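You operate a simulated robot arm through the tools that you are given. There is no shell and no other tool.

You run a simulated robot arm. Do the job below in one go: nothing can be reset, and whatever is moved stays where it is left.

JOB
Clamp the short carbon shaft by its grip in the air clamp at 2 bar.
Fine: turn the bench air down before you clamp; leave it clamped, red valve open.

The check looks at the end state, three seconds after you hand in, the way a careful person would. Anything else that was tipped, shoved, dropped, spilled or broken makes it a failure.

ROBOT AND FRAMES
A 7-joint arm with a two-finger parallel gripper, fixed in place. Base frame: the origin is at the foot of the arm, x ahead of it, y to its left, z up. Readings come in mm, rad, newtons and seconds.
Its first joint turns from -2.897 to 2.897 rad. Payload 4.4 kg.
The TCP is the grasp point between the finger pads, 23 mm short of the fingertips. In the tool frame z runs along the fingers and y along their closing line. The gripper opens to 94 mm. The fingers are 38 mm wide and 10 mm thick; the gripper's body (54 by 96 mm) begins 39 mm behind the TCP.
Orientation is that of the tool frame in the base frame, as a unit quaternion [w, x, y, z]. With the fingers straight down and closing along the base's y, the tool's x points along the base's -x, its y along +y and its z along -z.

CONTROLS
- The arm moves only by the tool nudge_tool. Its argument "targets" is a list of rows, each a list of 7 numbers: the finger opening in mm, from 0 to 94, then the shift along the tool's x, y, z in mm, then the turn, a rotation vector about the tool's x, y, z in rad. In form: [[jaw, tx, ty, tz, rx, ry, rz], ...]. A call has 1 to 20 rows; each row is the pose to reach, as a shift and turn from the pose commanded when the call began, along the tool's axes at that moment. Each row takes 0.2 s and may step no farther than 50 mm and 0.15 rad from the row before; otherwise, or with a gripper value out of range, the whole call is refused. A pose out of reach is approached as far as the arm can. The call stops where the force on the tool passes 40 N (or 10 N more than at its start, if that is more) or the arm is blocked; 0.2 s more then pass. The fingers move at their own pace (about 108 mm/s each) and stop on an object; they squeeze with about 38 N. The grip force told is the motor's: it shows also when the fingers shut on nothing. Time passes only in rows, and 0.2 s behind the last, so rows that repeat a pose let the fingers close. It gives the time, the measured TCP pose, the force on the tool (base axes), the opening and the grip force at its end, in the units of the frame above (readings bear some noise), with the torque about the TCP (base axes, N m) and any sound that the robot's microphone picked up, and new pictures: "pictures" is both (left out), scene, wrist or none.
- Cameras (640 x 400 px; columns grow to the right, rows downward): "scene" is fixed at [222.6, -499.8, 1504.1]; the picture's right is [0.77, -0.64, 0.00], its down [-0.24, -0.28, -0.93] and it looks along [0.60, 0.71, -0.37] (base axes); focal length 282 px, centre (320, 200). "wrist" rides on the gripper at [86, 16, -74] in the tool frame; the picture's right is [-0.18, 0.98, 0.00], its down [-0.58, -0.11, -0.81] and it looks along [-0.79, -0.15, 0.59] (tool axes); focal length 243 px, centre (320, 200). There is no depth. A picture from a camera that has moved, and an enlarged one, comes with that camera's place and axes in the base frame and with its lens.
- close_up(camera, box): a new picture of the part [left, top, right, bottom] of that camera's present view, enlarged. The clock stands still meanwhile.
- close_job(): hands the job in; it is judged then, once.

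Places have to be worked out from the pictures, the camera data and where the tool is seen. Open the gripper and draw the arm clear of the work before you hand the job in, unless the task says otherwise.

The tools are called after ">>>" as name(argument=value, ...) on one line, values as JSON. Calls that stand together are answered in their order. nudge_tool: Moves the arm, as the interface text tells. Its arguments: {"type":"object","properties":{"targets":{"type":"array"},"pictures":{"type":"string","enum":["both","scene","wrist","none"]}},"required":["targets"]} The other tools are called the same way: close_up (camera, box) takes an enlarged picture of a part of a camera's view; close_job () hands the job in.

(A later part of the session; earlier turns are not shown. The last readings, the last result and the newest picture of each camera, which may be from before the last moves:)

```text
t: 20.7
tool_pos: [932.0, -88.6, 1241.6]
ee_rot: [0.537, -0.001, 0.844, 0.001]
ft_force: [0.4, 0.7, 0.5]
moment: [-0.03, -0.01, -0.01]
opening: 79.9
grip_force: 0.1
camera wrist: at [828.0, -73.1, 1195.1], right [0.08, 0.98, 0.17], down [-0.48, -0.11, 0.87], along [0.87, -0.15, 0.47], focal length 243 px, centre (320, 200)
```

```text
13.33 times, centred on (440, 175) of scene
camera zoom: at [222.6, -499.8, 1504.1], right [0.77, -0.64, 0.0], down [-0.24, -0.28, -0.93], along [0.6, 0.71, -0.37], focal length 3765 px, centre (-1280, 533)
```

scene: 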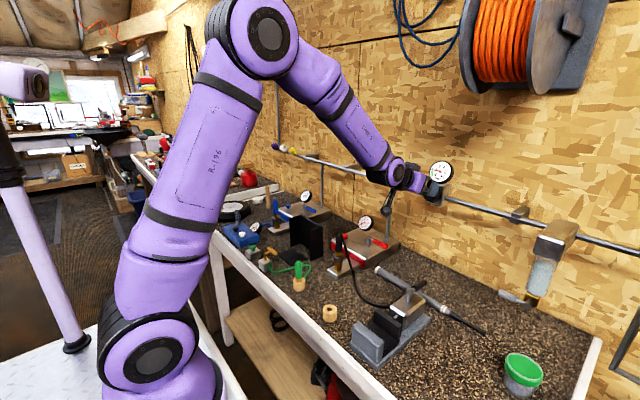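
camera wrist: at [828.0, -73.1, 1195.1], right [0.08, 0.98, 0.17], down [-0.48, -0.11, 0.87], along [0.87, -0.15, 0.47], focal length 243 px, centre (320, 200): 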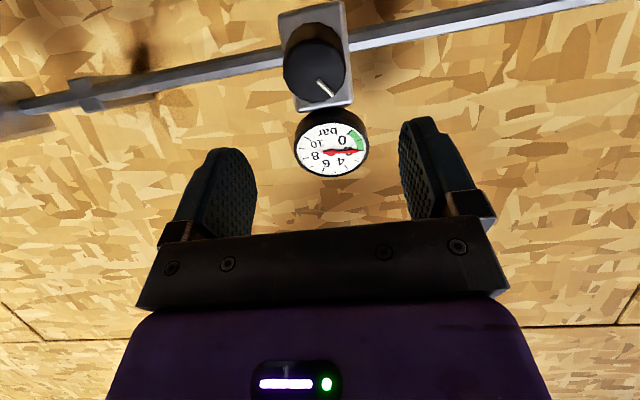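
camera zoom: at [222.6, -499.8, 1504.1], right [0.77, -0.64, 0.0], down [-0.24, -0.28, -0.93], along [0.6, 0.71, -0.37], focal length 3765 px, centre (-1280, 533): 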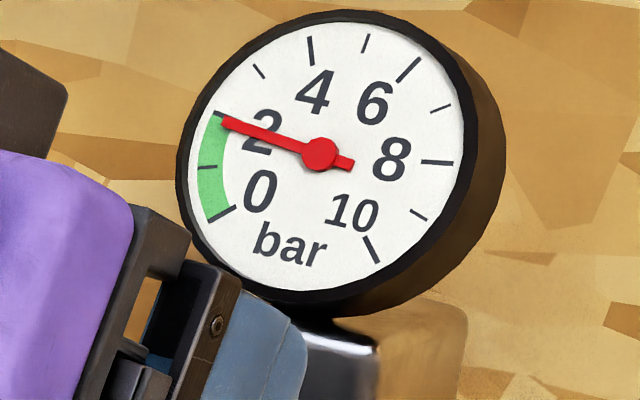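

By fitting the dial ticks the needle reads about 1.87 bar; I want it closer to 2.0, so I regrip level and turn back clockwise by ~0.06 rad.

>>> nudge_tool(targets=[[62, 8, -1.5, 20, 0, 0, 0], [62, 8, -1.5, 45, 0, 0, 0], [62, 8, -1.5, 65, 0, 0, 0], [62, 8, -1.5, 79, 0, 0, 0], [34, 8, -1.5, 79, 0, 0, 0], [34, 8, -1.5, 79, 0, 0, 0], [34, 8, -1.5, 79, 0, 0, 0], [34, 8, -1.5, 79, 0, 0, 0.06], [34, 8, -1.5, 79, 0, 0, 0.06]], pictures="none")

>>> close_up(camera="scene", box=[425, 160, 455, 190])

```text
t: 22.7
tool_pos: [1002.1, -90.5, 1201.1]
ee_rot: [0.537, 0.025, 0.843, 0.016]
ft_force: [7.2, -11.6, -0.2]
moment: [-0.18, -0.04, -0.3]
opening: 41.1
grip_force: 45.5
```

```text
13.33 times, centred on (440, 175) of scene
camera zoom: at [222.6, -499.8, 1504.1], right [0.77, -0.64, 0.0], down [-0.24, -0.28, -0.93], along [0.6, 0.71, -0.37], focal length 3765 px, centre (-1280, 533)
```

zoom: 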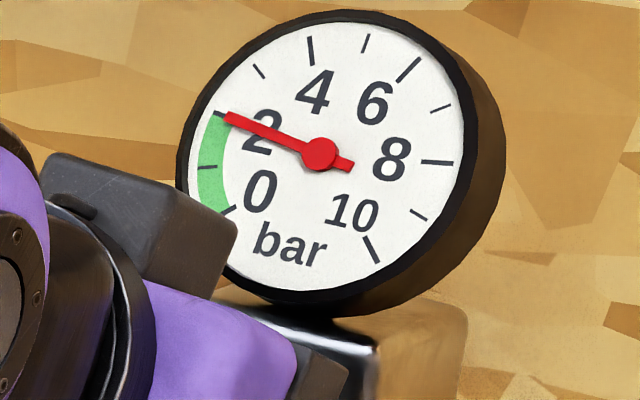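

The needle now fits to ≈1.98 bar, lying on the 2 tick. I release, back off along the axis and confirm the reading holds.

>>> nudge_tool(targets=[[48, 0, -1.5, 0, 0, 0, 0], [52, 0, -1.5, -4, 0, 0, 0], [60, 0, -1.5, -20, 0, 0, 0], [70, 0, 0, -50, 0, 0, 0], [80, 0, 0, -90, 0, 0, -0.06], [80, 0, 0, -120, 0, 0, -0.06], [80, 0, 0, -120, 0, 0, -0.06]], pictures="none")

>>> close_up(camera="scene", box=[425, 160, 455, 190])

>>> close_up(camera="scene", box=[320, 200, 480, 300])

```text
t: 24.3
tool_pos: [892.3, -89.1, 1251.3]
ee_rot: [0.537, -0.002, 0.844, 0.001]
ft_force: [0.8, 0.5, 0.2]
moment: [0.03, 0.0, 0.0]
opening: 80.2
grip_force: 0.0
```

```text
13.33 times, centred on (440, 175) of scene
camera zoom: at [222.6, -499.8, 1504.1], right [0.77, -0.64, 0.0], down [-0.24, -0.28, -0.93], along [0.6, 0.71, -0.37], focal length 3765 px, centre (-1280, 533)
```

zoom: 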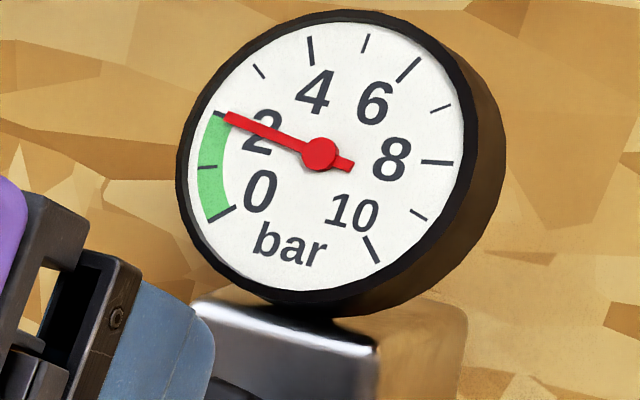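

```text
4.00 times, centred on (400, 250) of scene
camera zoom: at [222.6, -499.8, 1504.1], right [0.77, -0.64, 0.0], down [-0.24, -0.28, -0.93], along [0.6, 0.71, -0.37], focal length 1130 px, centre (0, 0)
```

zoom: 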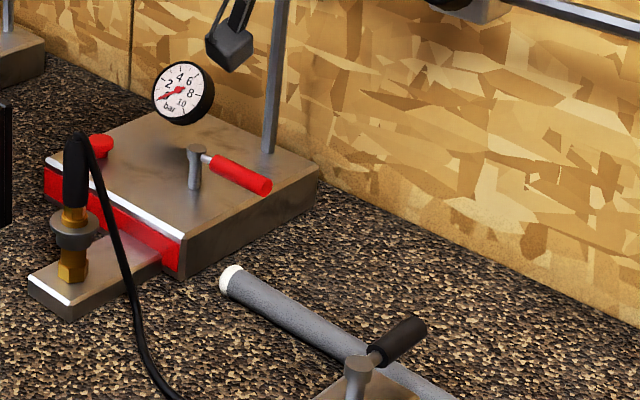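

Regulator holds at 2 bar. Next I swing the tool to vertical and move back to TCP ≈(600, -60, 1250) to survey the shaft, clamp and red manifold from above.

>>> nudge_tool(targets=[[80, 14, 3, -30, 0, 0.126, 0], [80, 28, 6, -59, 0, 0.252, 0], [80, 41, 10, -88, 0, 0.378, 0], [80, 55, 13, -117, 0, 0.504, 0], [80, 69, 16, -147, 0, 0.63, 0], [80, 83, 19, -176, 0, 0.756, 0], [80, 97, 23, -205, 0, 0.882, 0], [80, 110, 26, -235, 0, 1.008, 0], [80, 124, 29, -264, 0, 1.134, 0], [80, 124, 29, -264, 0, 1.134, 0]], pictures="both")

>>> close_up(camera="wrist", box=[130, 40, 330, 170])

>>> close_up(camera="wrist", box=[280, 40, 480, 170])

```text
t: 26.5
tool_pos: [601.2, -60.9, 1249.2]
ee_rot: [-0.001, -0.001, 1.0, 0.0]
ft_force: [1.2, 0.4, -0.2]
moment: [0.01, 0.0, 0.0]
opening: 80.0
grip_force: 0.1
camera wrist: at [514.3, -44.9, 1324.8], right [0.18, 0.98, 0.0], down [0.58, -0.11, 0.81], along [0.79, -0.15, -0.59], focal length 243 px, centre (320, 200)
```

scene: 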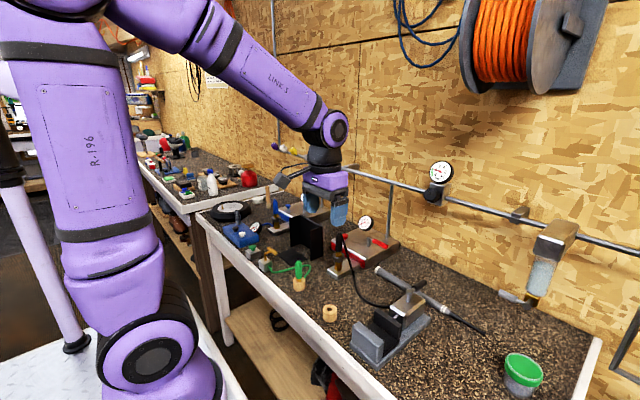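
wrist: 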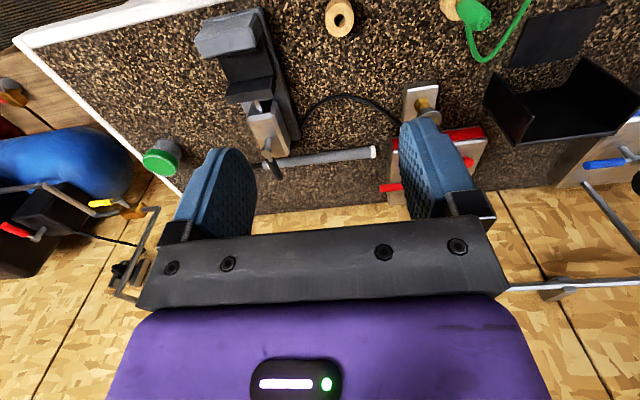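

```text
3.08 times, centred on (230, 105) of wrist
camera zoom: at [514.3, -44.9, 1324.8], right [0.18, 0.98, 0.0], down [0.58, -0.11, 0.81], along [0.79, -0.15, -0.59], focal length 746 px, centre (597, 492)
```

zoom: 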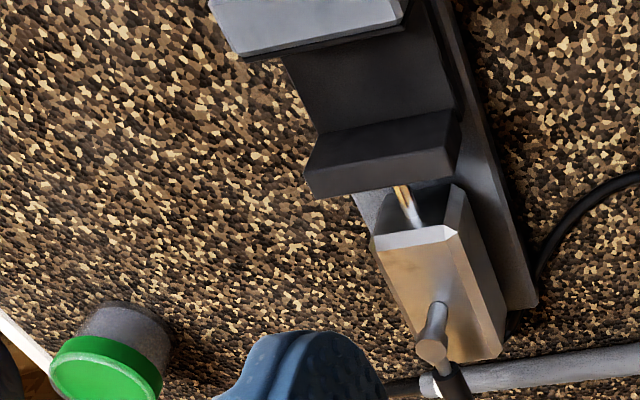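

```text
3.08 times, centred on (380, 105) of wrist
camera zoom: at [514.3, -44.9, 1324.8], right [0.18, 0.98, 0.0], down [0.58, -0.11, 0.81], along [0.79, -0.15, -0.59], focal length 746 px, centre (135, 492)
```

zoom: 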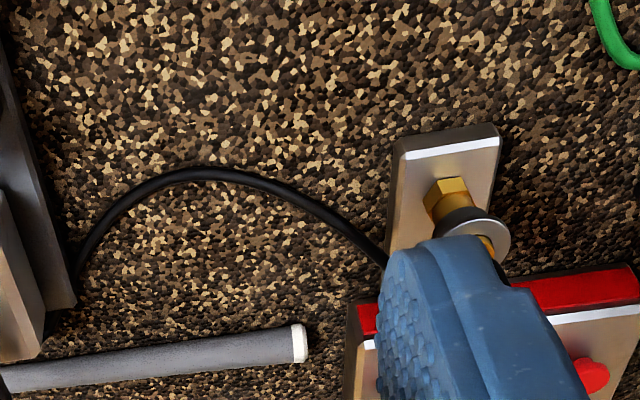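

Using refined camera axes the shaft lies along y at x≈908 (cap y≈+6, grip end y≈-256, tip y≈-348, axis z≈910); the clamp base spans x 621–857, y -138…-227. I zoom in on the clamp to measure the jaws.

>>> close_up(camera="scene", box=[345, 300, 415, 370])

>>> close_up(camera="scene", box=[380, 265, 440, 325])

>>> close_up(camera="wrist", box=[180, 0, 320, 110])

```text
5.71 times, centred on (380, 335) of scene
camera zoom: at [222.6, -499.8, 1504.1], right [0.77, -0.64, 0.0], down [-0.24, -0.28, -0.93], along [0.6, 0.71, -0.37], focal length 1614 px, centre (-23, -571)
```

zoom: 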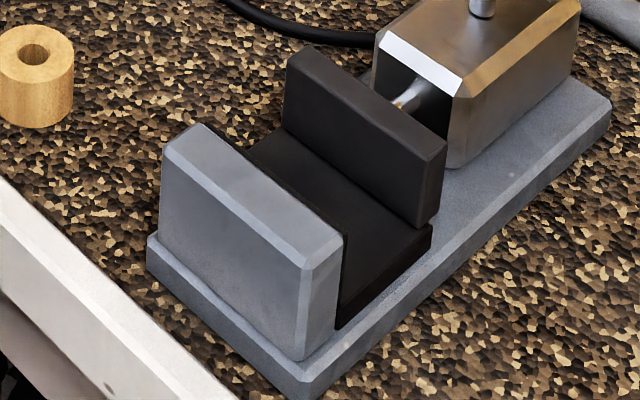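

```text
6.67 times, centred on (410, 295) of scene
camera zoom: at [222.6, -499.8, 1504.1], right [0.77, -0.64, 0.0], down [-0.24, -0.28, -0.93], along [0.6, 0.71, -0.37], focal length 1882 px, centre (-280, -433)
```

zoom: 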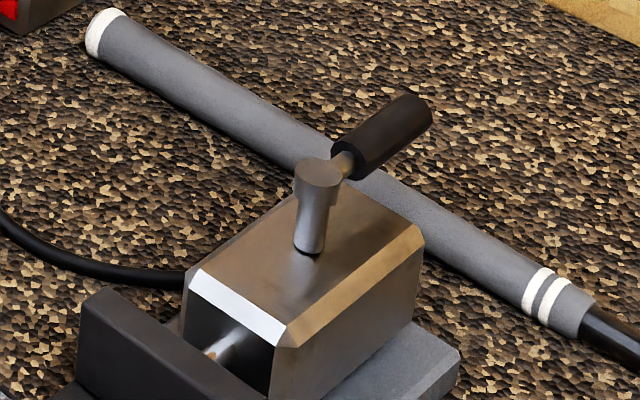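

```text
3.64 times, centred on (250, 55) of wrist
camera zoom: at [514.3, -44.9, 1324.8], right [0.18, 0.98, 0.0], down [0.58, -0.11, 0.81], along [0.79, -0.15, -0.59], focal length 882 px, centre (574, 727)
```

zoom: 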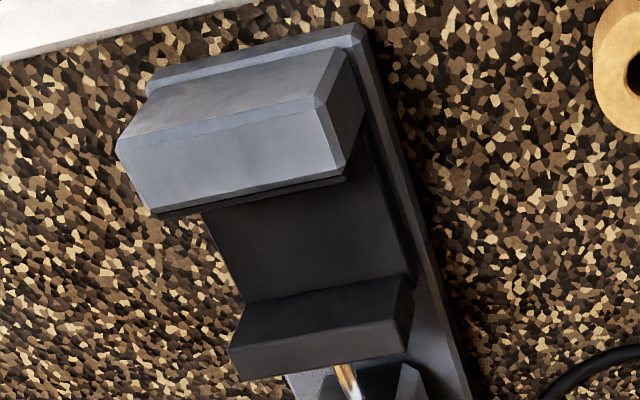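

Jaws: fixed inner face x≈640, moving face x≈695, y from -153 to -229, tops z≈971, floor z≈928. Before choosing yaw I look at the wrist camera's bracket size on the hand.

>>> close_up(camera="scene", box=[260, 130, 370, 240])

>>> close_up(camera="scene", box=[325, 210, 415, 290])

```text
3.64 times, centred on (315, 185) of scene
camera zoom: at [222.6, -499.8, 1504.1], right [0.77, -0.64, 0.0], down [-0.24, -0.28, -0.93], along [0.6, 0.71, -0.37], focal length 1027 px, centre (338, 254)
```

zoom: 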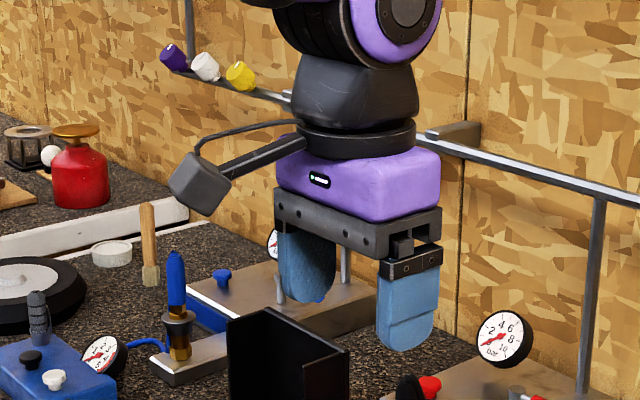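

```text
5.00 times, centred on (370, 250) of scene
camera zoom: at [222.6, -499.8, 1504.1], right [0.77, -0.64, 0.0], down [-0.24, -0.28, -0.93], along [0.6, 0.71, -0.37], focal length 1412 px, centre (70, -50)
```

zoom: 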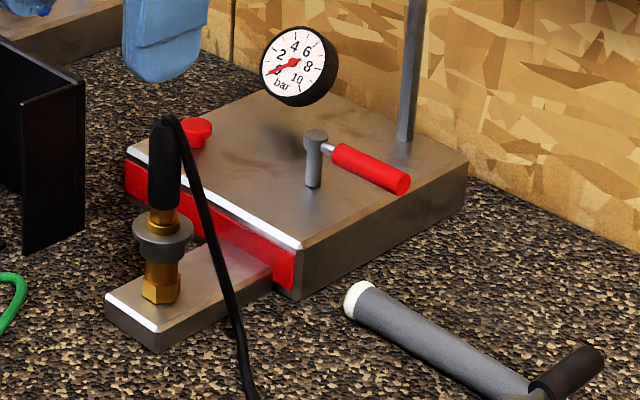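

The camera box is ~45 mm and sits 86 mm out on tool +x. I yaw so it points to -y (clear of the red lever's end) and move above the shaft at (908, -66), z≈1080.

>>> nudge_tool(targets=[[60, -25, 0, 14, 0, 0, -0.131], [60, -51, -1, 28, 0, 0, -0.262], [60, -77, -1, 42, 0, 0, -0.393], [60, -102, -2, 56, 0, 0, -0.524], [60, -128, -2, 70, 0, 0, -0.655], [60, -153, -3, 84, 0, 0, -0.785], [60, -179, -3, 98, 0, 0, -0.916], [60, -205, -4, 112, 0, 0, -1.047], [60, -230, -4, 126, 0, 0, -1.178], [60, -256, -5, 140, 0, 0, -1.309], [60, -281, -5, 154, 0, 0, -1.44], [60, -307, -5, 169, 0, 0, -1.571], [60, -307, -5, 169, 0, 0, -1.571]], pictures="both")

```text
t: 29.3
tool_pos: [908.0, -65.2, 1082.0]
ee_rot: [0.0, 0.708, -0.706, -0.001]
ft_force: [-0.9, -0.1, 0.0]
moment: [0.0, -0.02, -0.02]
opening: 59.8
grip_force: 0.1
camera wrist: at [892.2, -152.4, 1156.3], right [-0.98, 0.18, 0.0], down [0.11, 0.58, 0.81], along [0.15, 0.79, -0.59], focal length 243 px, centre (320, 200)
```

scene: 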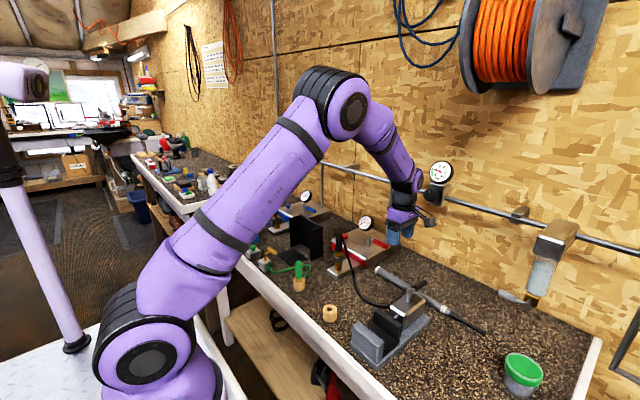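
wrist: 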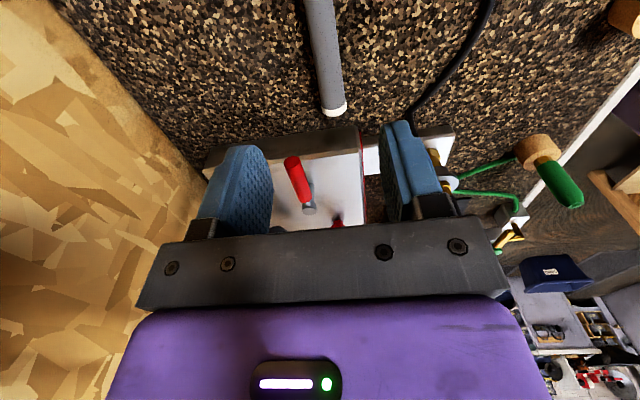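

Shaft axis reads x≈905.5 here. I zoom in for its exact edges and the red valve before descending.

>>> close_up(camera="wrist", box=[270, 0, 390, 120])

>>> close_up(camera="wrist", box=[200, 120, 400, 240])

```text
3.33 times, centred on (330, 60) of wrist
camera zoom: at [892.2, -152.4, 1156.3], right [-0.98, 0.18, 0.0], down [0.11, 0.58, 0.81], along [0.15, 0.79, -0.59], focal length 809 px, centre (287, 667)
```

zoom: 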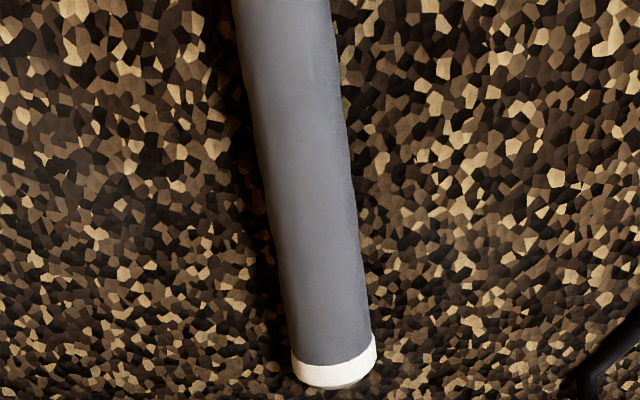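

```text
3.20 times, centred on (300, 180) of wrist
camera zoom: at [892.2, -152.4, 1156.3], right [-0.98, 0.18, 0.0], down [0.11, 0.58, 0.81], along [0.15, 0.79, -0.59], focal length 776 px, centre (384, 264)
```

zoom: 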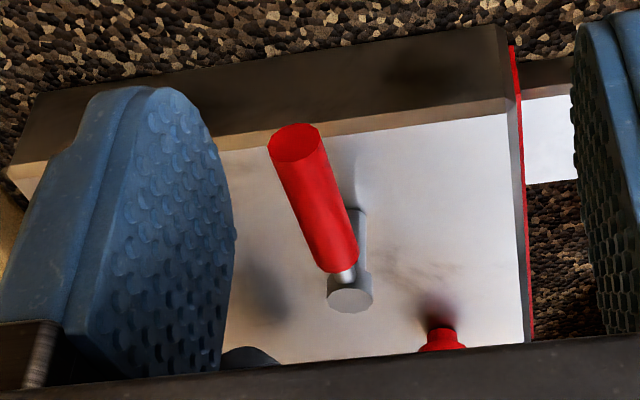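

The grip is ~24–27 mm thick, axis z≈910, bench ≈898. I descend over y=-66, x≈905.5 to TCP z≈927 (fingertips ≈904) with the fingers open 60 mm.

>>> nudge_tool(targets=[[60, 0, 2.3, 40, 0, 0, 0], [60, 0, 2.3, 80, 0, 0, 0], [60, 0, 2.3, 115, 0, 0, 0], [60, 0, 2.3, 140, 0, 0, 0], [60, 0, 2.3, 150, 0, 0, 0], [60, 0, 2.3, 155, 0, 0, 0], [60, 0, 2.3, 155, 0, 0, 0]], pictures="both")

>>> close_up(camera="scene", box=[360, 230, 460, 310])

```text
t: 30.9
tool_pos: [904.3, -65.7, 927.9]
ee_rot: [0.0, 0.708, -0.706, 0.0]
ft_force: [-0.5, -0.3, -0.6]
moment: [0.01, -0.01, 0.01]
opening: 60.2
grip_force: 0.1
camera wrist: at [888.5, -153.1, 1001.6], right [-0.98, 0.18, 0.0], down [0.11, 0.58, 0.81], along [0.15, 0.79, -0.59], focal length 243 px, centre (320, 200)
```

scene: 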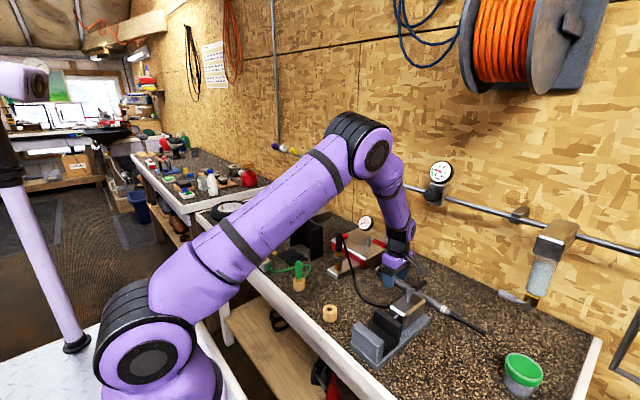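
wrist: 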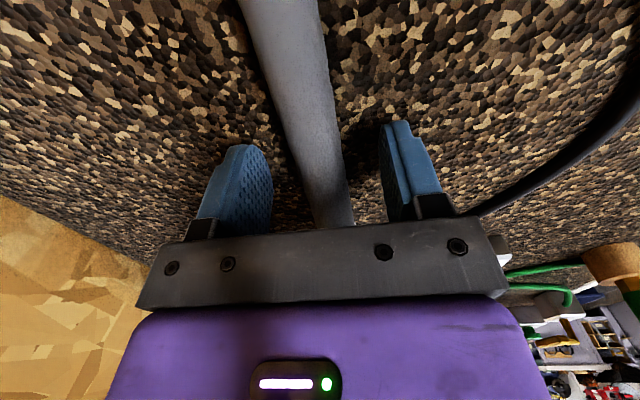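

```text
5.00 times, centred on (410, 270) of scene
camera zoom: at [222.6, -499.8, 1504.1], right [0.77, -0.64, 0.0], down [-0.24, -0.28, -0.93], along [0.6, 0.71, -0.37], focal length 1412 px, centre (-130, -150)
```

zoom: 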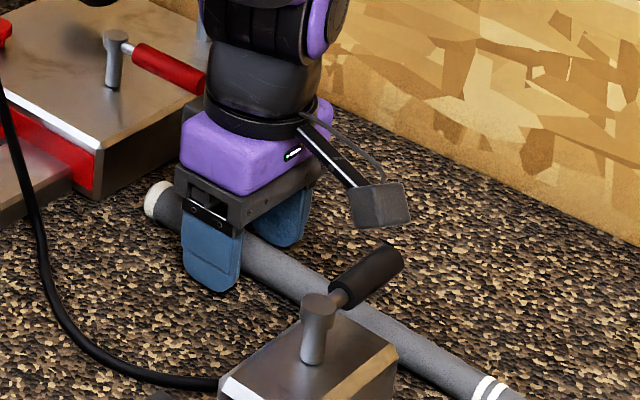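

The fingers straddle the shaft centrally. I lower 4 mm more and close on the grip.

>>> nudge_tool(targets=[[60, 0, 0, 2, 0, 0, 0], [60, 0, 0, 4, 0, 0, 0], [40, 0, 0, 4, 0, 0, 0], [20, 0, 0, 4, 0, 0, 0], [14, 0, 0, 4, 0, 0, 0], [14, 0, 0, 4, 0, 0, 0]], pictures="wrist")

```text
t: 32.3
tool_pos: [904.0, -65.2, 921.9]
ee_rot: [0.0, 0.707, -0.707, -0.001]
ft_force: [3.4, -0.2, 11.7]
moment: [0.22, -0.04, -0.04]
opening: 25.1
grip_force: 38.0
camera wrist: at [888.6, -152.8, 997.5], right [-0.98, 0.18, 0.0], down [0.11, 0.58, 0.81], along [0.15, 0.79, -0.59], focal length 243 px, centre (320, 200)
```

wrist: 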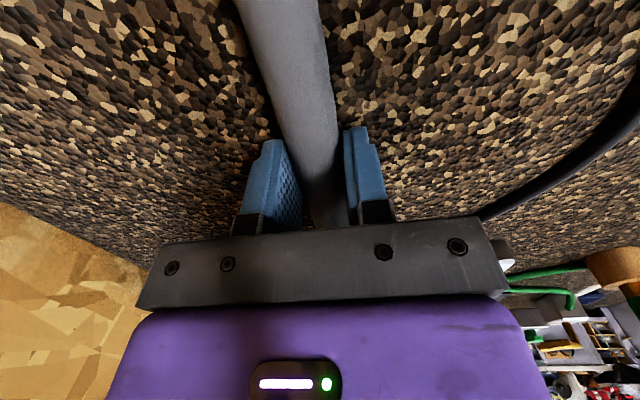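

Gripped at 25.1 mm. I lift slowly 60 mm and read the load to find weight and balance.

>>> nudge_tool(targets=[[14, 0, 0, -5, 0, 0, 0], [14, 0, 0, -15, 0, 0, 0], [14, 0, 0, -30, 0, 0, 0], [14, 0, 0, -45, 0, 0, 0], [14, 0, 0, -60, 0, 0, 0], [14, 0, 0, -60, 0, 0, 0], [14, 0, 0, -60, 0, 0, 0]], pictures="both")

>>> close_up(camera="scene", box=[350, 230, 510, 340])

```text
t: 33.9
tool_pos: [904.9, -63.6, 983.3]
ee_rot: [0.001, 0.708, -0.706, 0.0]
ft_force: [-0.1, 0.3, -1.2]
moment: [0.08, -0.04, 0.01]
opening: 24.9
grip_force: 38.1
camera wrist: at [888.5, -151.9, 1059.0], right [-0.98, 0.18, 0.0], down [0.11, 0.58, 0.81], along [0.15, 0.79, -0.59], focal length 243 px, centre (320, 200)
```

scene: 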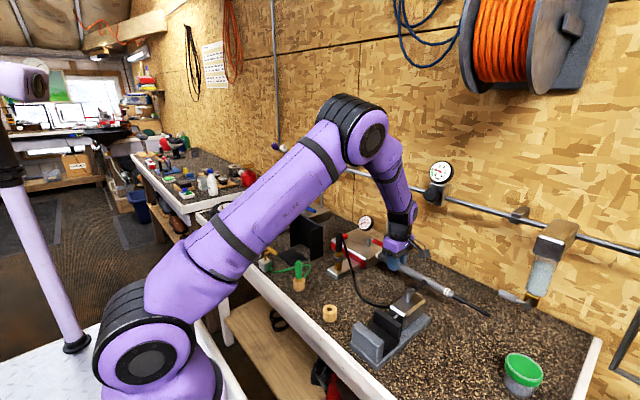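
wrist: 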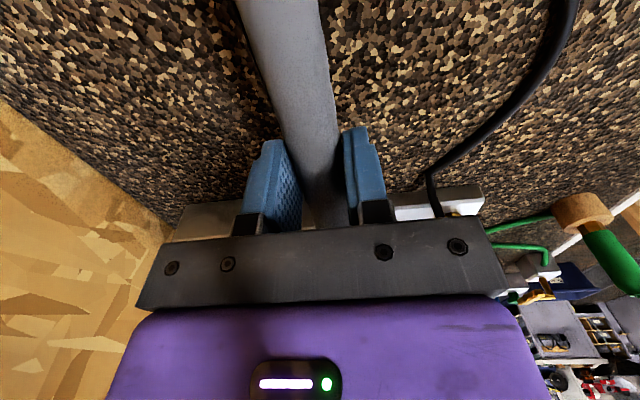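

```text
3.64 times, centred on (430, 285) of scene
camera zoom: at [222.6, -499.8, 1504.1], right [0.77, -0.64, 0.0], down [-0.24, -0.28, -0.93], along [0.6, 0.71, -0.37], focal length 1027 px, centre (-80, -109)
```

zoom: 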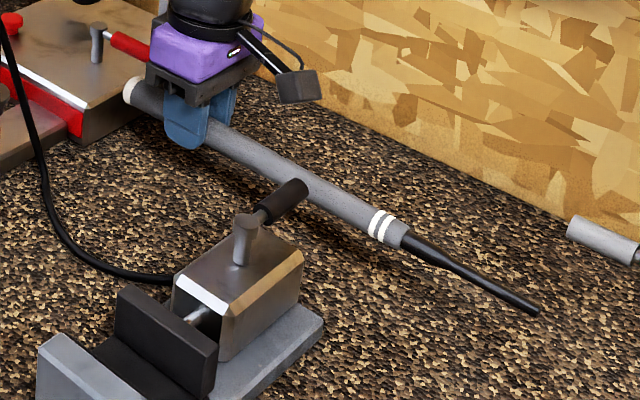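

The shaft hangs level; weight ≈1.2 N with the balance point ≈65–70 mm to the -y side of the grasp (y≈-132). I raise to z≈1085 and carry it over to above the jaw gap at (668, -118).

>>> nudge_tool(targets=[[14, 0, 0, -34, 0, 0, 0], [14, 0, 0, -68, 0, 0, 0], [14, 0, 0, -102, 0, 0, 0], [14, 8, 35, -102, 0, 0, 0], [14, 16, 70, -102, 0, 0, 0], [14, 24, 105, -102, 0, 0, 0], [14, 32, 140, -102, 0, 0, 0], [14, 40, 175, -102, 0, 0, 0], [14, 48, 210, -102, 0, 0, 0], [14, 54, 237, -102, 0, 0, 0], [14, 54, 237, -102, 0, 0, 0], [14, 54, 237, -102, 0, 0, 0]], pictures="both")

>>> close_up(camera="scene", box=[310, 240, 470, 380])

```text
t: 36.5
tool_pos: [665.8, -119.9, 1083.3]
ee_rot: [0.0, 0.708, -0.706, 0.0]
ft_force: [-0.1, -0.4, -0.8]
moment: [0.08, 0.02, -0.01]
opening: 25.4
grip_force: 37.7
camera wrist: at [650.2, -206.5, 1157.9], right [-0.98, 0.18, 0.0], down [0.11, 0.58, 0.81], along [0.15, 0.79, -0.59], focal length 243 px, centre (320, 200)
```

scene: 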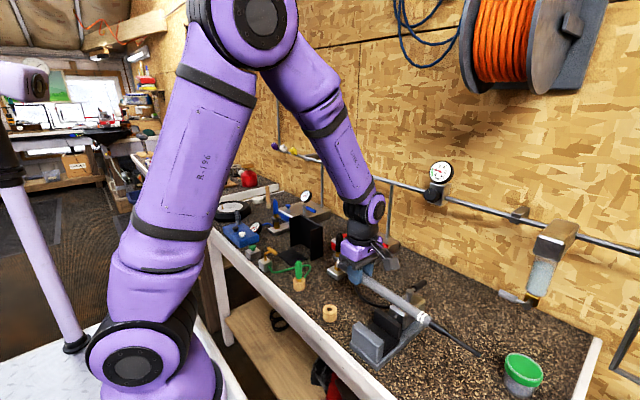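
wrist: 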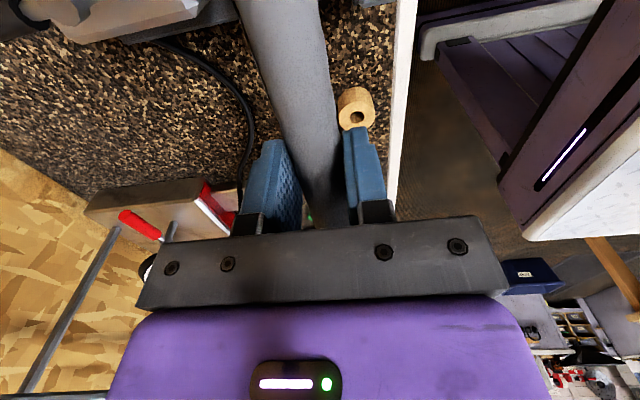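

```text
2.86 times, centred on (390, 310) of scene
camera zoom: at [222.6, -499.8, 1504.1], right [0.77, -0.64, 0.0], down [-0.24, -0.28, -0.93], along [0.6, 0.71, -0.37], focal length 807 px, centre (120, -114)
```

zoom: 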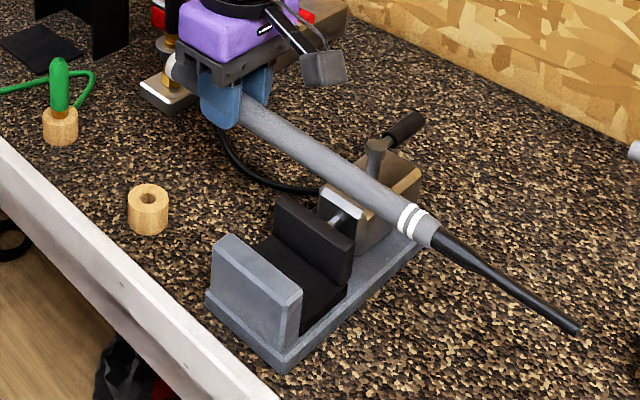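

Shaft is above the clamp. I lower to TCP z≈1005 (shaft bottom ≈980, just above the jaw tops) to check alignment with the gap from the scene camera.

>>> nudge_tool(targets=[[14, -2, -1, 30, 0, 0, 0], [14, -3, -2, 60, 0, 0, 0], [14, -3, -2, 78, 0, 0, 0], [14, -3, -2, 78, 0, 0, 0]], pictures="both")

>>> close_up(camera="scene", box=[340, 270, 440, 370])

>>> close_up(camera="wrist", box=[0, 0, 400, 200])

```text
t: 37.5
tool_pos: [670.4, -115.9, 1006.0]
ee_rot: [0.001, 0.708, -0.707, 0.001]
ft_force: [-0.7, 0.2, -1.6]
moment: [0.08, 0.02, 0.01]
opening: 24.9
grip_force: 38.0
camera wrist: at [653.6, -203.3, 1080.4], right [-0.98, 0.18, 0.0], down [0.11, 0.58, 0.81], along [0.15, 0.79, -0.59], focal length 243 px, centre (320, 200)
```

scene: 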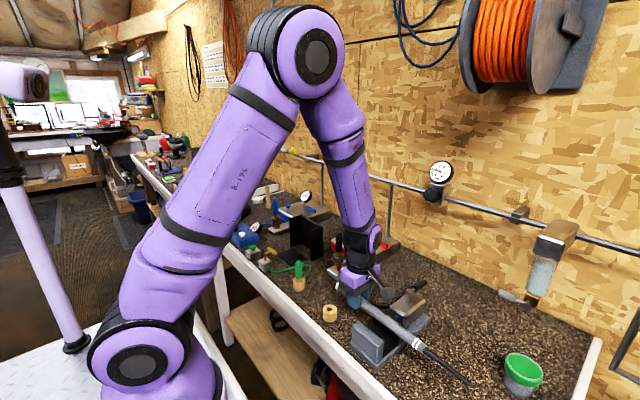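
wrist: 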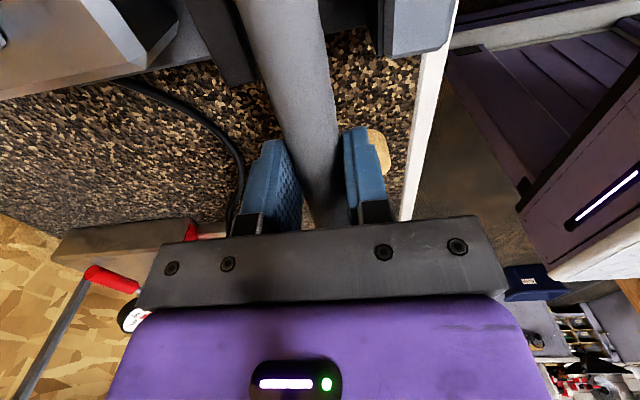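

```text
4.00 times, centred on (390, 320) of scene
camera zoom: at [222.6, -499.8, 1504.1], right [0.77, -0.64, 0.0], down [-0.24, -0.28, -0.93], along [0.6, 0.71, -0.37], focal length 1130 px, centre (40, -280)
```

zoom: 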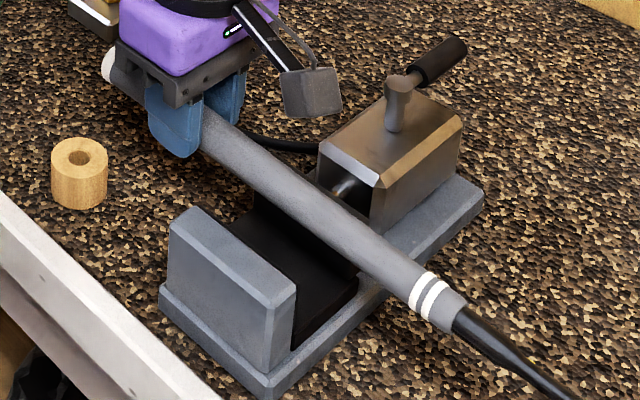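

```text
1.60 times, centred on (200, 100) of wrist
camera zoom: at [653.6, -203.3, 1080.4], right [-0.98, 0.18, 0.0], down [0.11, 0.58, 0.81], along [0.15, 0.79, -0.59], focal length 388 px, centre (512, 360)
```

zoom: 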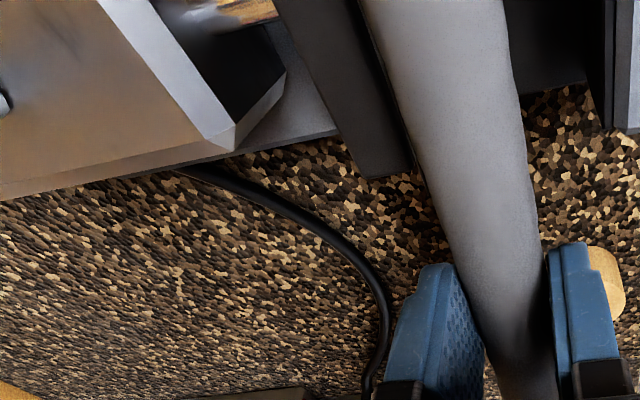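

From the wrist view the pad faces are at x≈641 and x≈691 (gap ~50 mm); the shaft is at x≈670. I shift 4 mm toward -x and lower to TCP z≈956, just above floor contact.

>>> nudge_tool(targets=[[14, 0, 4, 10, 0, 0, 0], [14, 0, 4, 25, 0, 0, 0], [14, 0, 4, 40, 0, 0, 0], [14, 0, 4, 50, 0, 0, 0], [14, 0, 4, 50, 0, 0, 0]], pictures="both")

>>> close_up(camera="scene", box=[340, 290, 430, 370])

```text
t: 38.7
tool_pos: [665.9, -116.6, 956.9]
ee_rot: [-0.001, 0.707, -0.707, -0.001]
ft_force: [0.3, 0.7, 2.7]
moment: [-0.32, -0.02, 0.09]
opening: 25.2
grip_force: 38.0
camera wrist: at [650.0, -203.6, 1032.2], right [-0.98, 0.18, 0.0], down [0.11, 0.58, 0.81], along [0.15, 0.79, -0.59], focal length 243 px, centre (320, 200)
```

scene: 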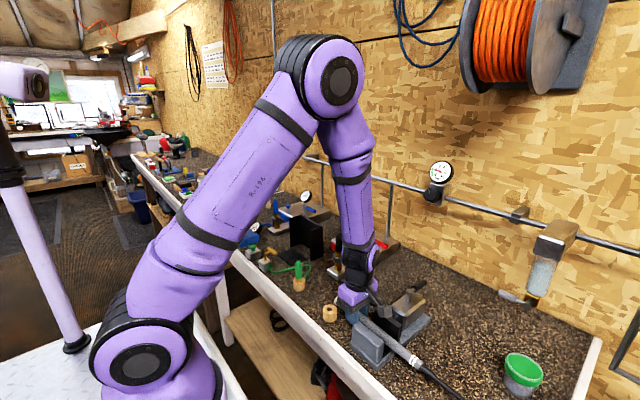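
wrist: 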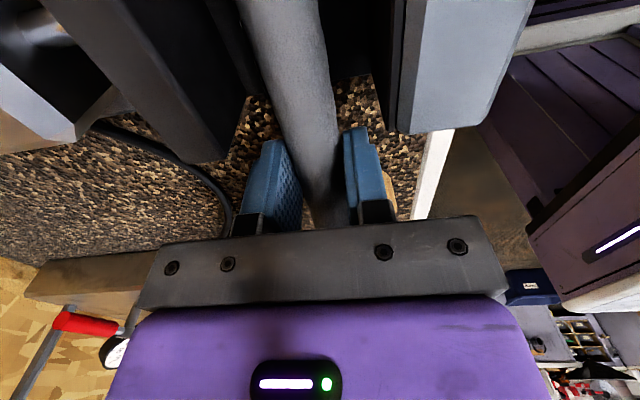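

```text
5.00 times, centred on (385, 330) of scene
camera zoom: at [222.6, -499.8, 1504.1], right [0.77, -0.64, 0.0], down [-0.24, -0.28, -0.93], along [0.6, 0.71, -0.37], focal length 1412 px, centre (-5, -450)
```

zoom: 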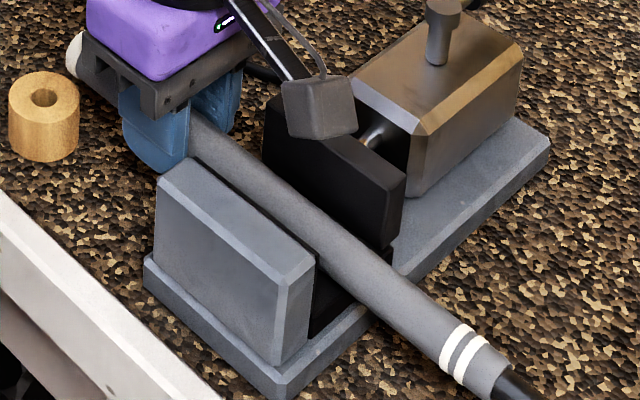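

The shaft just touched the floor (Fz +2.7 N, contact on the -y side). I lower 2 mm more and open the fingers gently.

>>> nudge_tool(targets=[[14, 0, 0, 1, 0, 0, 0], [14, 0, 0, 2, 0, 0, 0], [14, 0, 0, 2.5, 0, 0, 0], [24, 0, 0, 2.5, 0, 0, 0], [27, 0, 0, 2.5, 0, 0, 0], [30, 0, 0, 2.5, 0, 0, 0], [38, 0, 0, 2.5, 0, 0, 0], [38, 0, 0, 2.5, 0, 0, 0]], pictures="both")

>>> close_up(camera="scene", box=[340, 290, 430, 370])

```text
t: 40.5
tool_pos: [666.8, -115.3, 955.4]
ee_rot: [0.0, 0.708, -0.707, 0.0]
ft_force: [-0.9, 0.0, -0.1]
moment: [0.01, -0.02, 0.01]
opening: 38.2
grip_force: 0.0
camera wrist: at [649.8, -203.9, 1029.3], right [-0.98, 0.18, 0.0], down [0.11, 0.58, 0.81], along [0.15, 0.79, -0.59], focal length 243 px, centre (320, 200)
```

scene: 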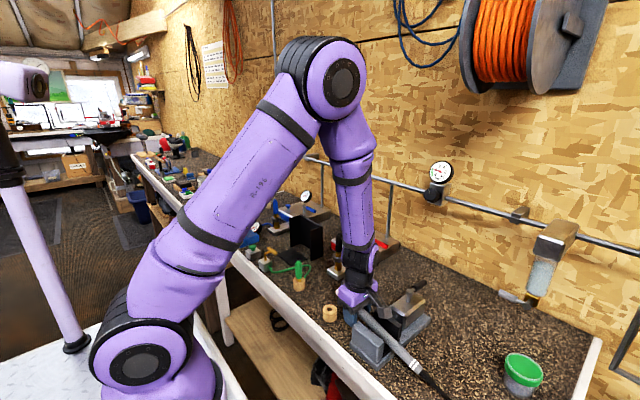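
wrist: 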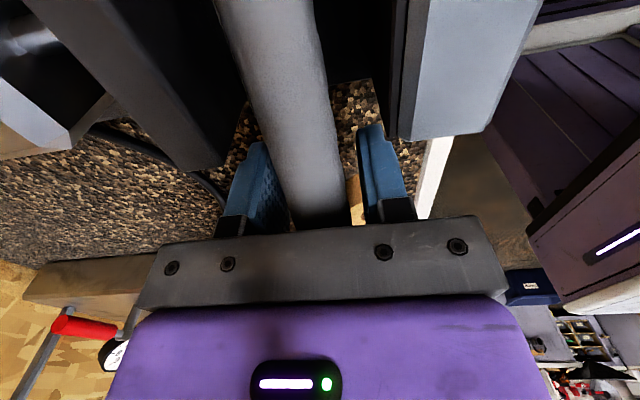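

```text
5.00 times, centred on (385, 330) of scene
camera zoom: at [222.6, -499.8, 1504.1], right [0.77, -0.64, 0.0], down [-0.24, -0.28, -0.93], along [0.6, 0.71, -0.37], focal length 1412 px, centre (-5, -450)
```

zoom: 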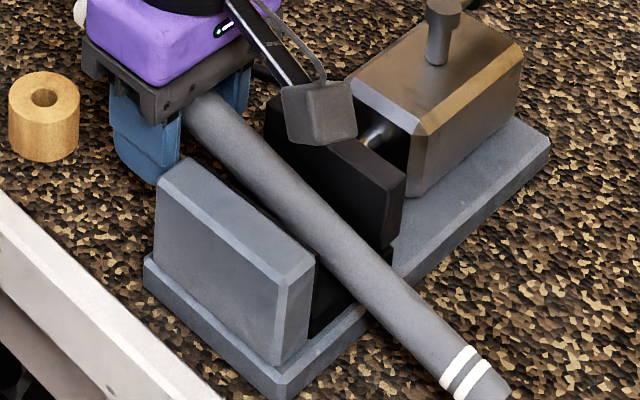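

The shaft has tipped: its cap end rose and the tip went down, so its balance point lies farther toward the tip than estimated. I look closely before regripping.

>>> close_up(camera="scene", box=[330, 270, 470, 400])

>>> close_up(camera="wrist", box=[180, 0, 440, 240])

```text
3.08 times, centred on (400, 335) of scene
camera zoom: at [222.6, -499.8, 1504.1], right [0.77, -0.64, 0.0], down [-0.24, -0.28, -0.93], along [0.6, 0.71, -0.37], focal length 869 px, centre (74, -215)
```

zoom: 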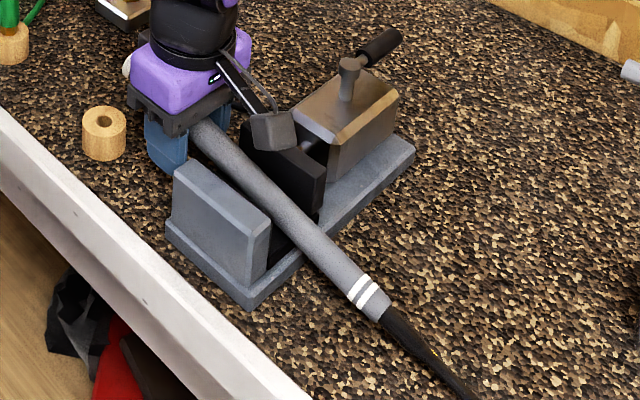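

```text
1.67 times, centred on (310, 120) of wrist
camera zoom: at [649.8, -203.9, 1029.3], right [-0.98, 0.18, 0.0], down [0.11, 0.58, 0.81], along [0.15, 0.79, -0.59], focal length 404 px, centre (337, 333)
```

zoom: 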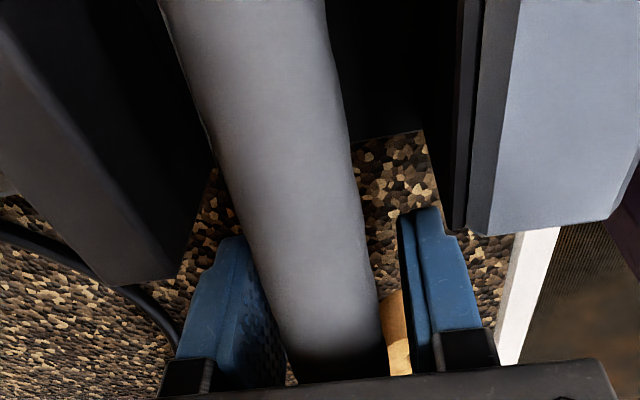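

The shaft rests on its tip (bench) and the clamp floor's edge, tilted ≈12°, balance point >113 mm from the grasp. I raise the fingers 10 mm, regrip it there, and lift gently.

>>> nudge_tool(targets=[[38, 0, 0, -5, 0, 0, 0], [38, 0, 0, -10, 0, 0, 0], [30, 0, 0, -10, 0, 0, 0], [20, 0, 0, -10, 0, 0, 0], [14, 0, 0, -10, 0, 0, 0], [14, 0, 0, -10, 0, 0, 0], [14, 0, 0, -20, 0, 0, 0], [14, 0, 0, -40, 0, 0, 0], [14, 0, 0, -60, 0, 0, 0], [14, 0, 0, -60, 0, 0, 0], [14, 0, 0, -60, 0, 0, 0]], pictures="both")

>>> close_up(camera="scene", box=[330, 260, 470, 390])

```text
t: 42.9
tool_pos: [667.2, -115.7, 1014.6]
ee_rot: [0.001, 0.708, -0.707, -0.001]
ft_force: [-0.1, 1.0, -1.2]
moment: [0.1, 0.03, -0.02]
opening: 25.6
grip_force: 38.1
camera wrist: at [651.2, -203.9, 1089.1], right [-0.98, 0.18, 0.0], down [0.11, 0.58, 0.81], along [0.15, 0.79, -0.59], focal length 243 px, centre (320, 200)
```

scene: 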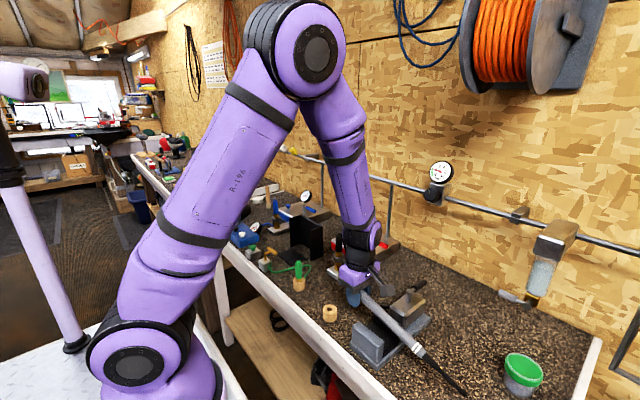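
wrist: 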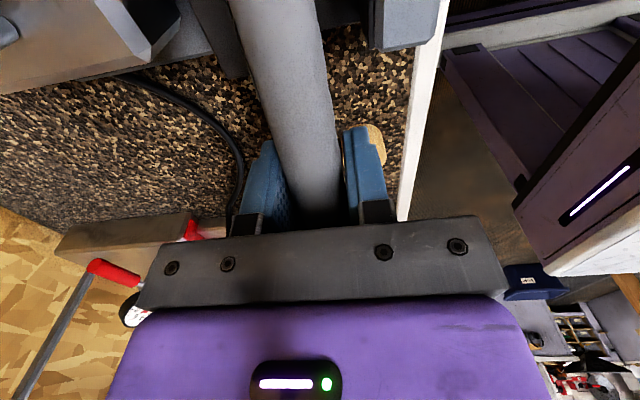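

```text
3.08 times, centred on (400, 325) of scene
camera zoom: at [222.6, -499.8, 1504.1], right [0.77, -0.64, 0.0], down [-0.24, -0.28, -0.93], along [0.6, 0.71, -0.37], focal length 869 px, centre (74, -185)
```

zoom: 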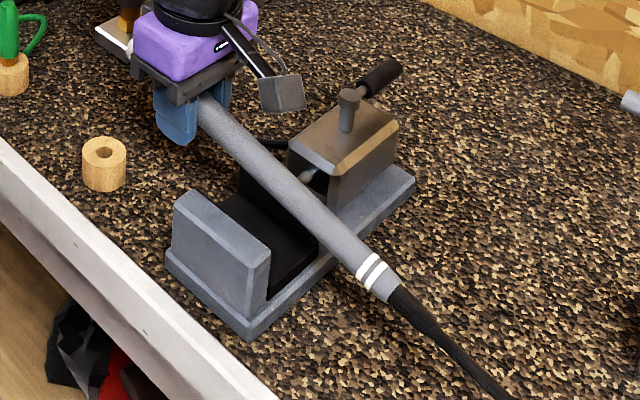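

Regripped and lifted. I rotate the tool 0.2 rad about its y axis to level the shaft and shift +y by ~50 mm, then take a few load readings.

>>> nudge_tool(targets=[[14, -10, 0, -4, 0, 0.05, 0], [14, -20, 0, -8, 0, 0.1, 0], [14, -30, 0, -10, 0, 0.15, 0], [14, -40, 0, -10, 0, 0.2, 0], [14, -50, 0, -10, 0, 0.2, 0], [14, -50, 0, -10, 0, 0.2, 0], [14, -50, 0, -10, 0, 0.2, 0]], pictures="both")

>>> close_up(camera="scene", box=[330, 250, 470, 380])

>>> nudge_tool(targets=[[14, 0, 0, 0, 0, 0, 0]], pictures="none")

>>> nudge_tool(targets=[[14, 0, 0, 0, 0, 0, 0]], pictures="none")

>>> nudge_tool(targets=[[14, 0, 0, 0, 0, 0, 0]], pictures="none")

>>> nudge_tool(targets=[[14, 0, 0, 0, 0, 0, 0]], pictures="none")

>>> nudge_tool(targets=[[14, 0, 0, 0, 0, 0, 0]], pictures="none")

>>> nudge_tool(targets=[[14, 0, 0, 0, 0, 0, 0]], pictures="none")

```text
t: 44.5
tool_pos: [665.7, -64.9, 1025.5]
ee_rot: [0.07, 0.704, -0.703, 0.071]
ft_force: [0.0, 0.3, -1.0]
moment: [0.09, -0.01, -0.01]
opening: 25.7
grip_force: 38.2
camera wrist: at [650.1, -136.1, 1115.4], right [-0.98, 0.18, -0.04], down [0.11, 0.73, 0.67], along [0.15, 0.66, -0.74], focal length 243 px, centre (320, 200)
```

scene: 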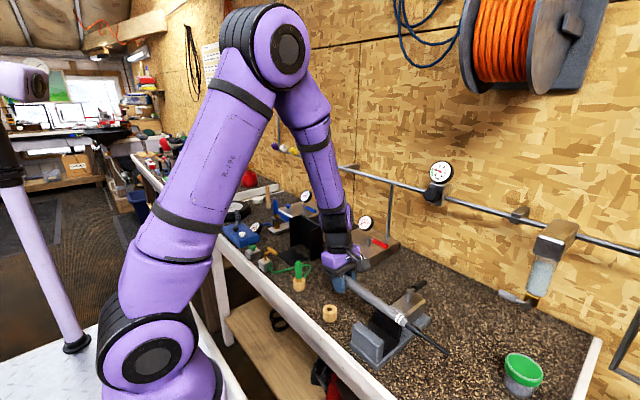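
wrist: 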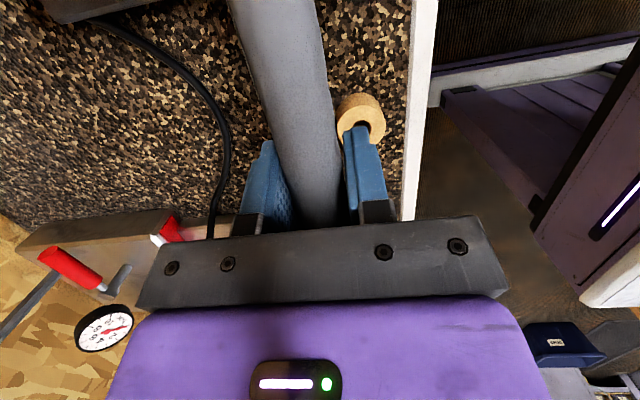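

```text
3.08 times, centred on (400, 315) of scene
camera zoom: at [222.6, -499.8, 1504.1], right [0.77, -0.64, 0.0], down [-0.24, -0.28, -0.93], along [0.6, 0.71, -0.37], focal length 869 px, centre (74, -154)
```

zoom: 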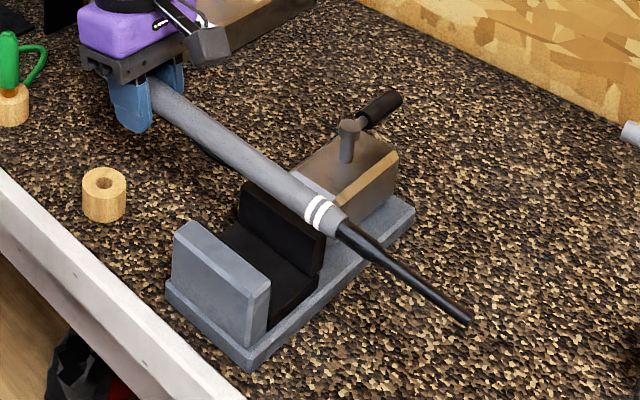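

```text
t: 44.9
tool_pos: [666.9, -65.5, 1024.9]
ee_rot: [0.07, 0.704, -0.703, 0.071]
ft_force: [0.0, 0.1, -1.0]
moment: [0.09, 0.01, 0.01]
opening: 25.9
grip_force: 37.6
```

```text
t: 45.3
tool_pos: [666.5, -65.3, 1024.7]
ee_rot: [0.071, 0.704, -0.703, 0.07]
ft_force: [-0.2, -0.1, -1.3]
moment: [0.09, -0.01, 0.0]
opening: 25.9
grip_force: 37.8
```

```text
t: 45.7
tool_pos: [666.2, -65.3, 1025.4]
ee_rot: [0.071, 0.704, -0.703, 0.07]
ft_force: [-0.6, -0.2, -0.4]
moment: [0.11, 0.0, 0.0]
opening: 25.6
grip_force: 38.3
```

```text
t: 46.1
tool_pos: [666.5, -65.6, 1025.3]
ee_rot: [0.071, 0.704, -0.703, 0.071]
ft_force: [-0.2, -0.5, -0.9]
moment: [0.1, 0.0, 0.0]
opening: 25.6
grip_force: 38.1
```

```text
t: 46.5
tool_pos: [666.7, -65.4, 1026.1]
ee_rot: [0.071, 0.704, -0.703, 0.071]
ft_force: [0.1, -0.2, -0.4]
moment: [0.06, 0.0, 0.02]
opening: 25.7
grip_force: 38.2
```

```text
t: 46.9
tool_pos: [666.9, -65.0, 1025.5]
ee_rot: [0.071, 0.704, -0.703, 0.071]
ft_force: [0.3, 0.8, -0.6]
moment: [0.06, -0.01, 0.0]
opening: 25.6
grip_force: 38.3
```

Average load puts the balance point ~90–115 mm from the grasp. Placing it balanced brings the cap end near the wooden ring on the bench, so I measure the ring and clamp floor carefully first.

>>> close_up(camera="scene", box=[315, 295, 345, 330])

>>> close_up(camera="wrist", box=[310, 60, 420, 170])

>>> close_up(camera="scene", box=[345, 310, 415, 380])

```text
11.43 times, centred on (330, 312) of scene
camera zoom: at [222.6, -499.8, 1504.1], right [0.77, -0.64, 0.0], down [-0.24, -0.28, -0.93], along [0.6, 0.71, -0.37], focal length 3227 px, centre (206, -1086)
```

zoom: 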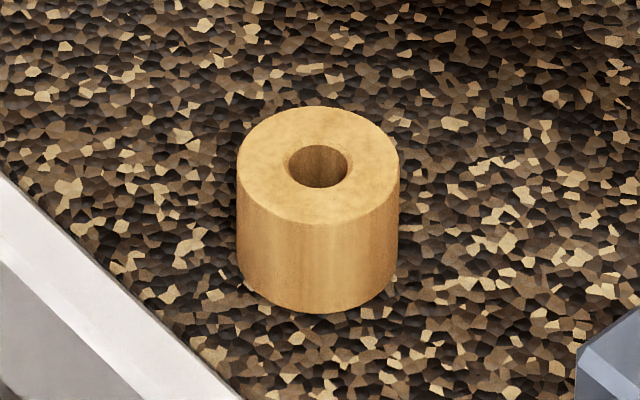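

```text
3.64 times, centred on (365, 115) of wrist
camera zoom: at [650.1, -136.2, 1115.4], right [-0.98, 0.18, -0.04], down [0.11, 0.73, 0.67], along [0.15, 0.66, -0.74], focal length 882 px, centre (156, 509)
```

zoom: 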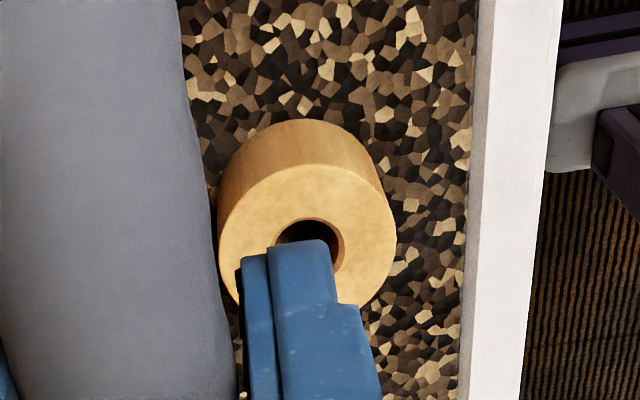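

```text
5.71 times, centred on (380, 345) of scene
camera zoom: at [222.6, -499.8, 1504.1], right [0.77, -0.64, 0.0], down [-0.24, -0.28, -0.93], along [0.6, 0.71, -0.37], focal length 1614 px, centre (-23, -629)
```

zoom: 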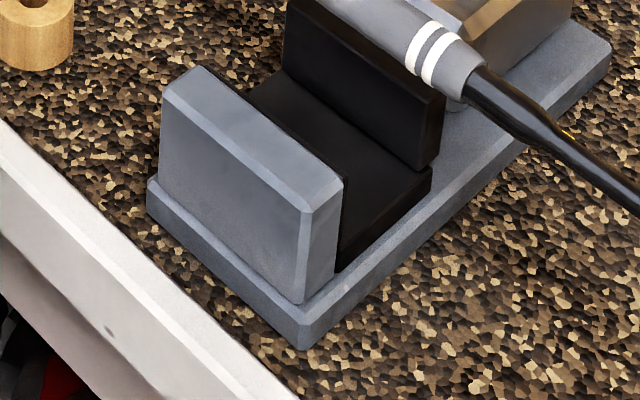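

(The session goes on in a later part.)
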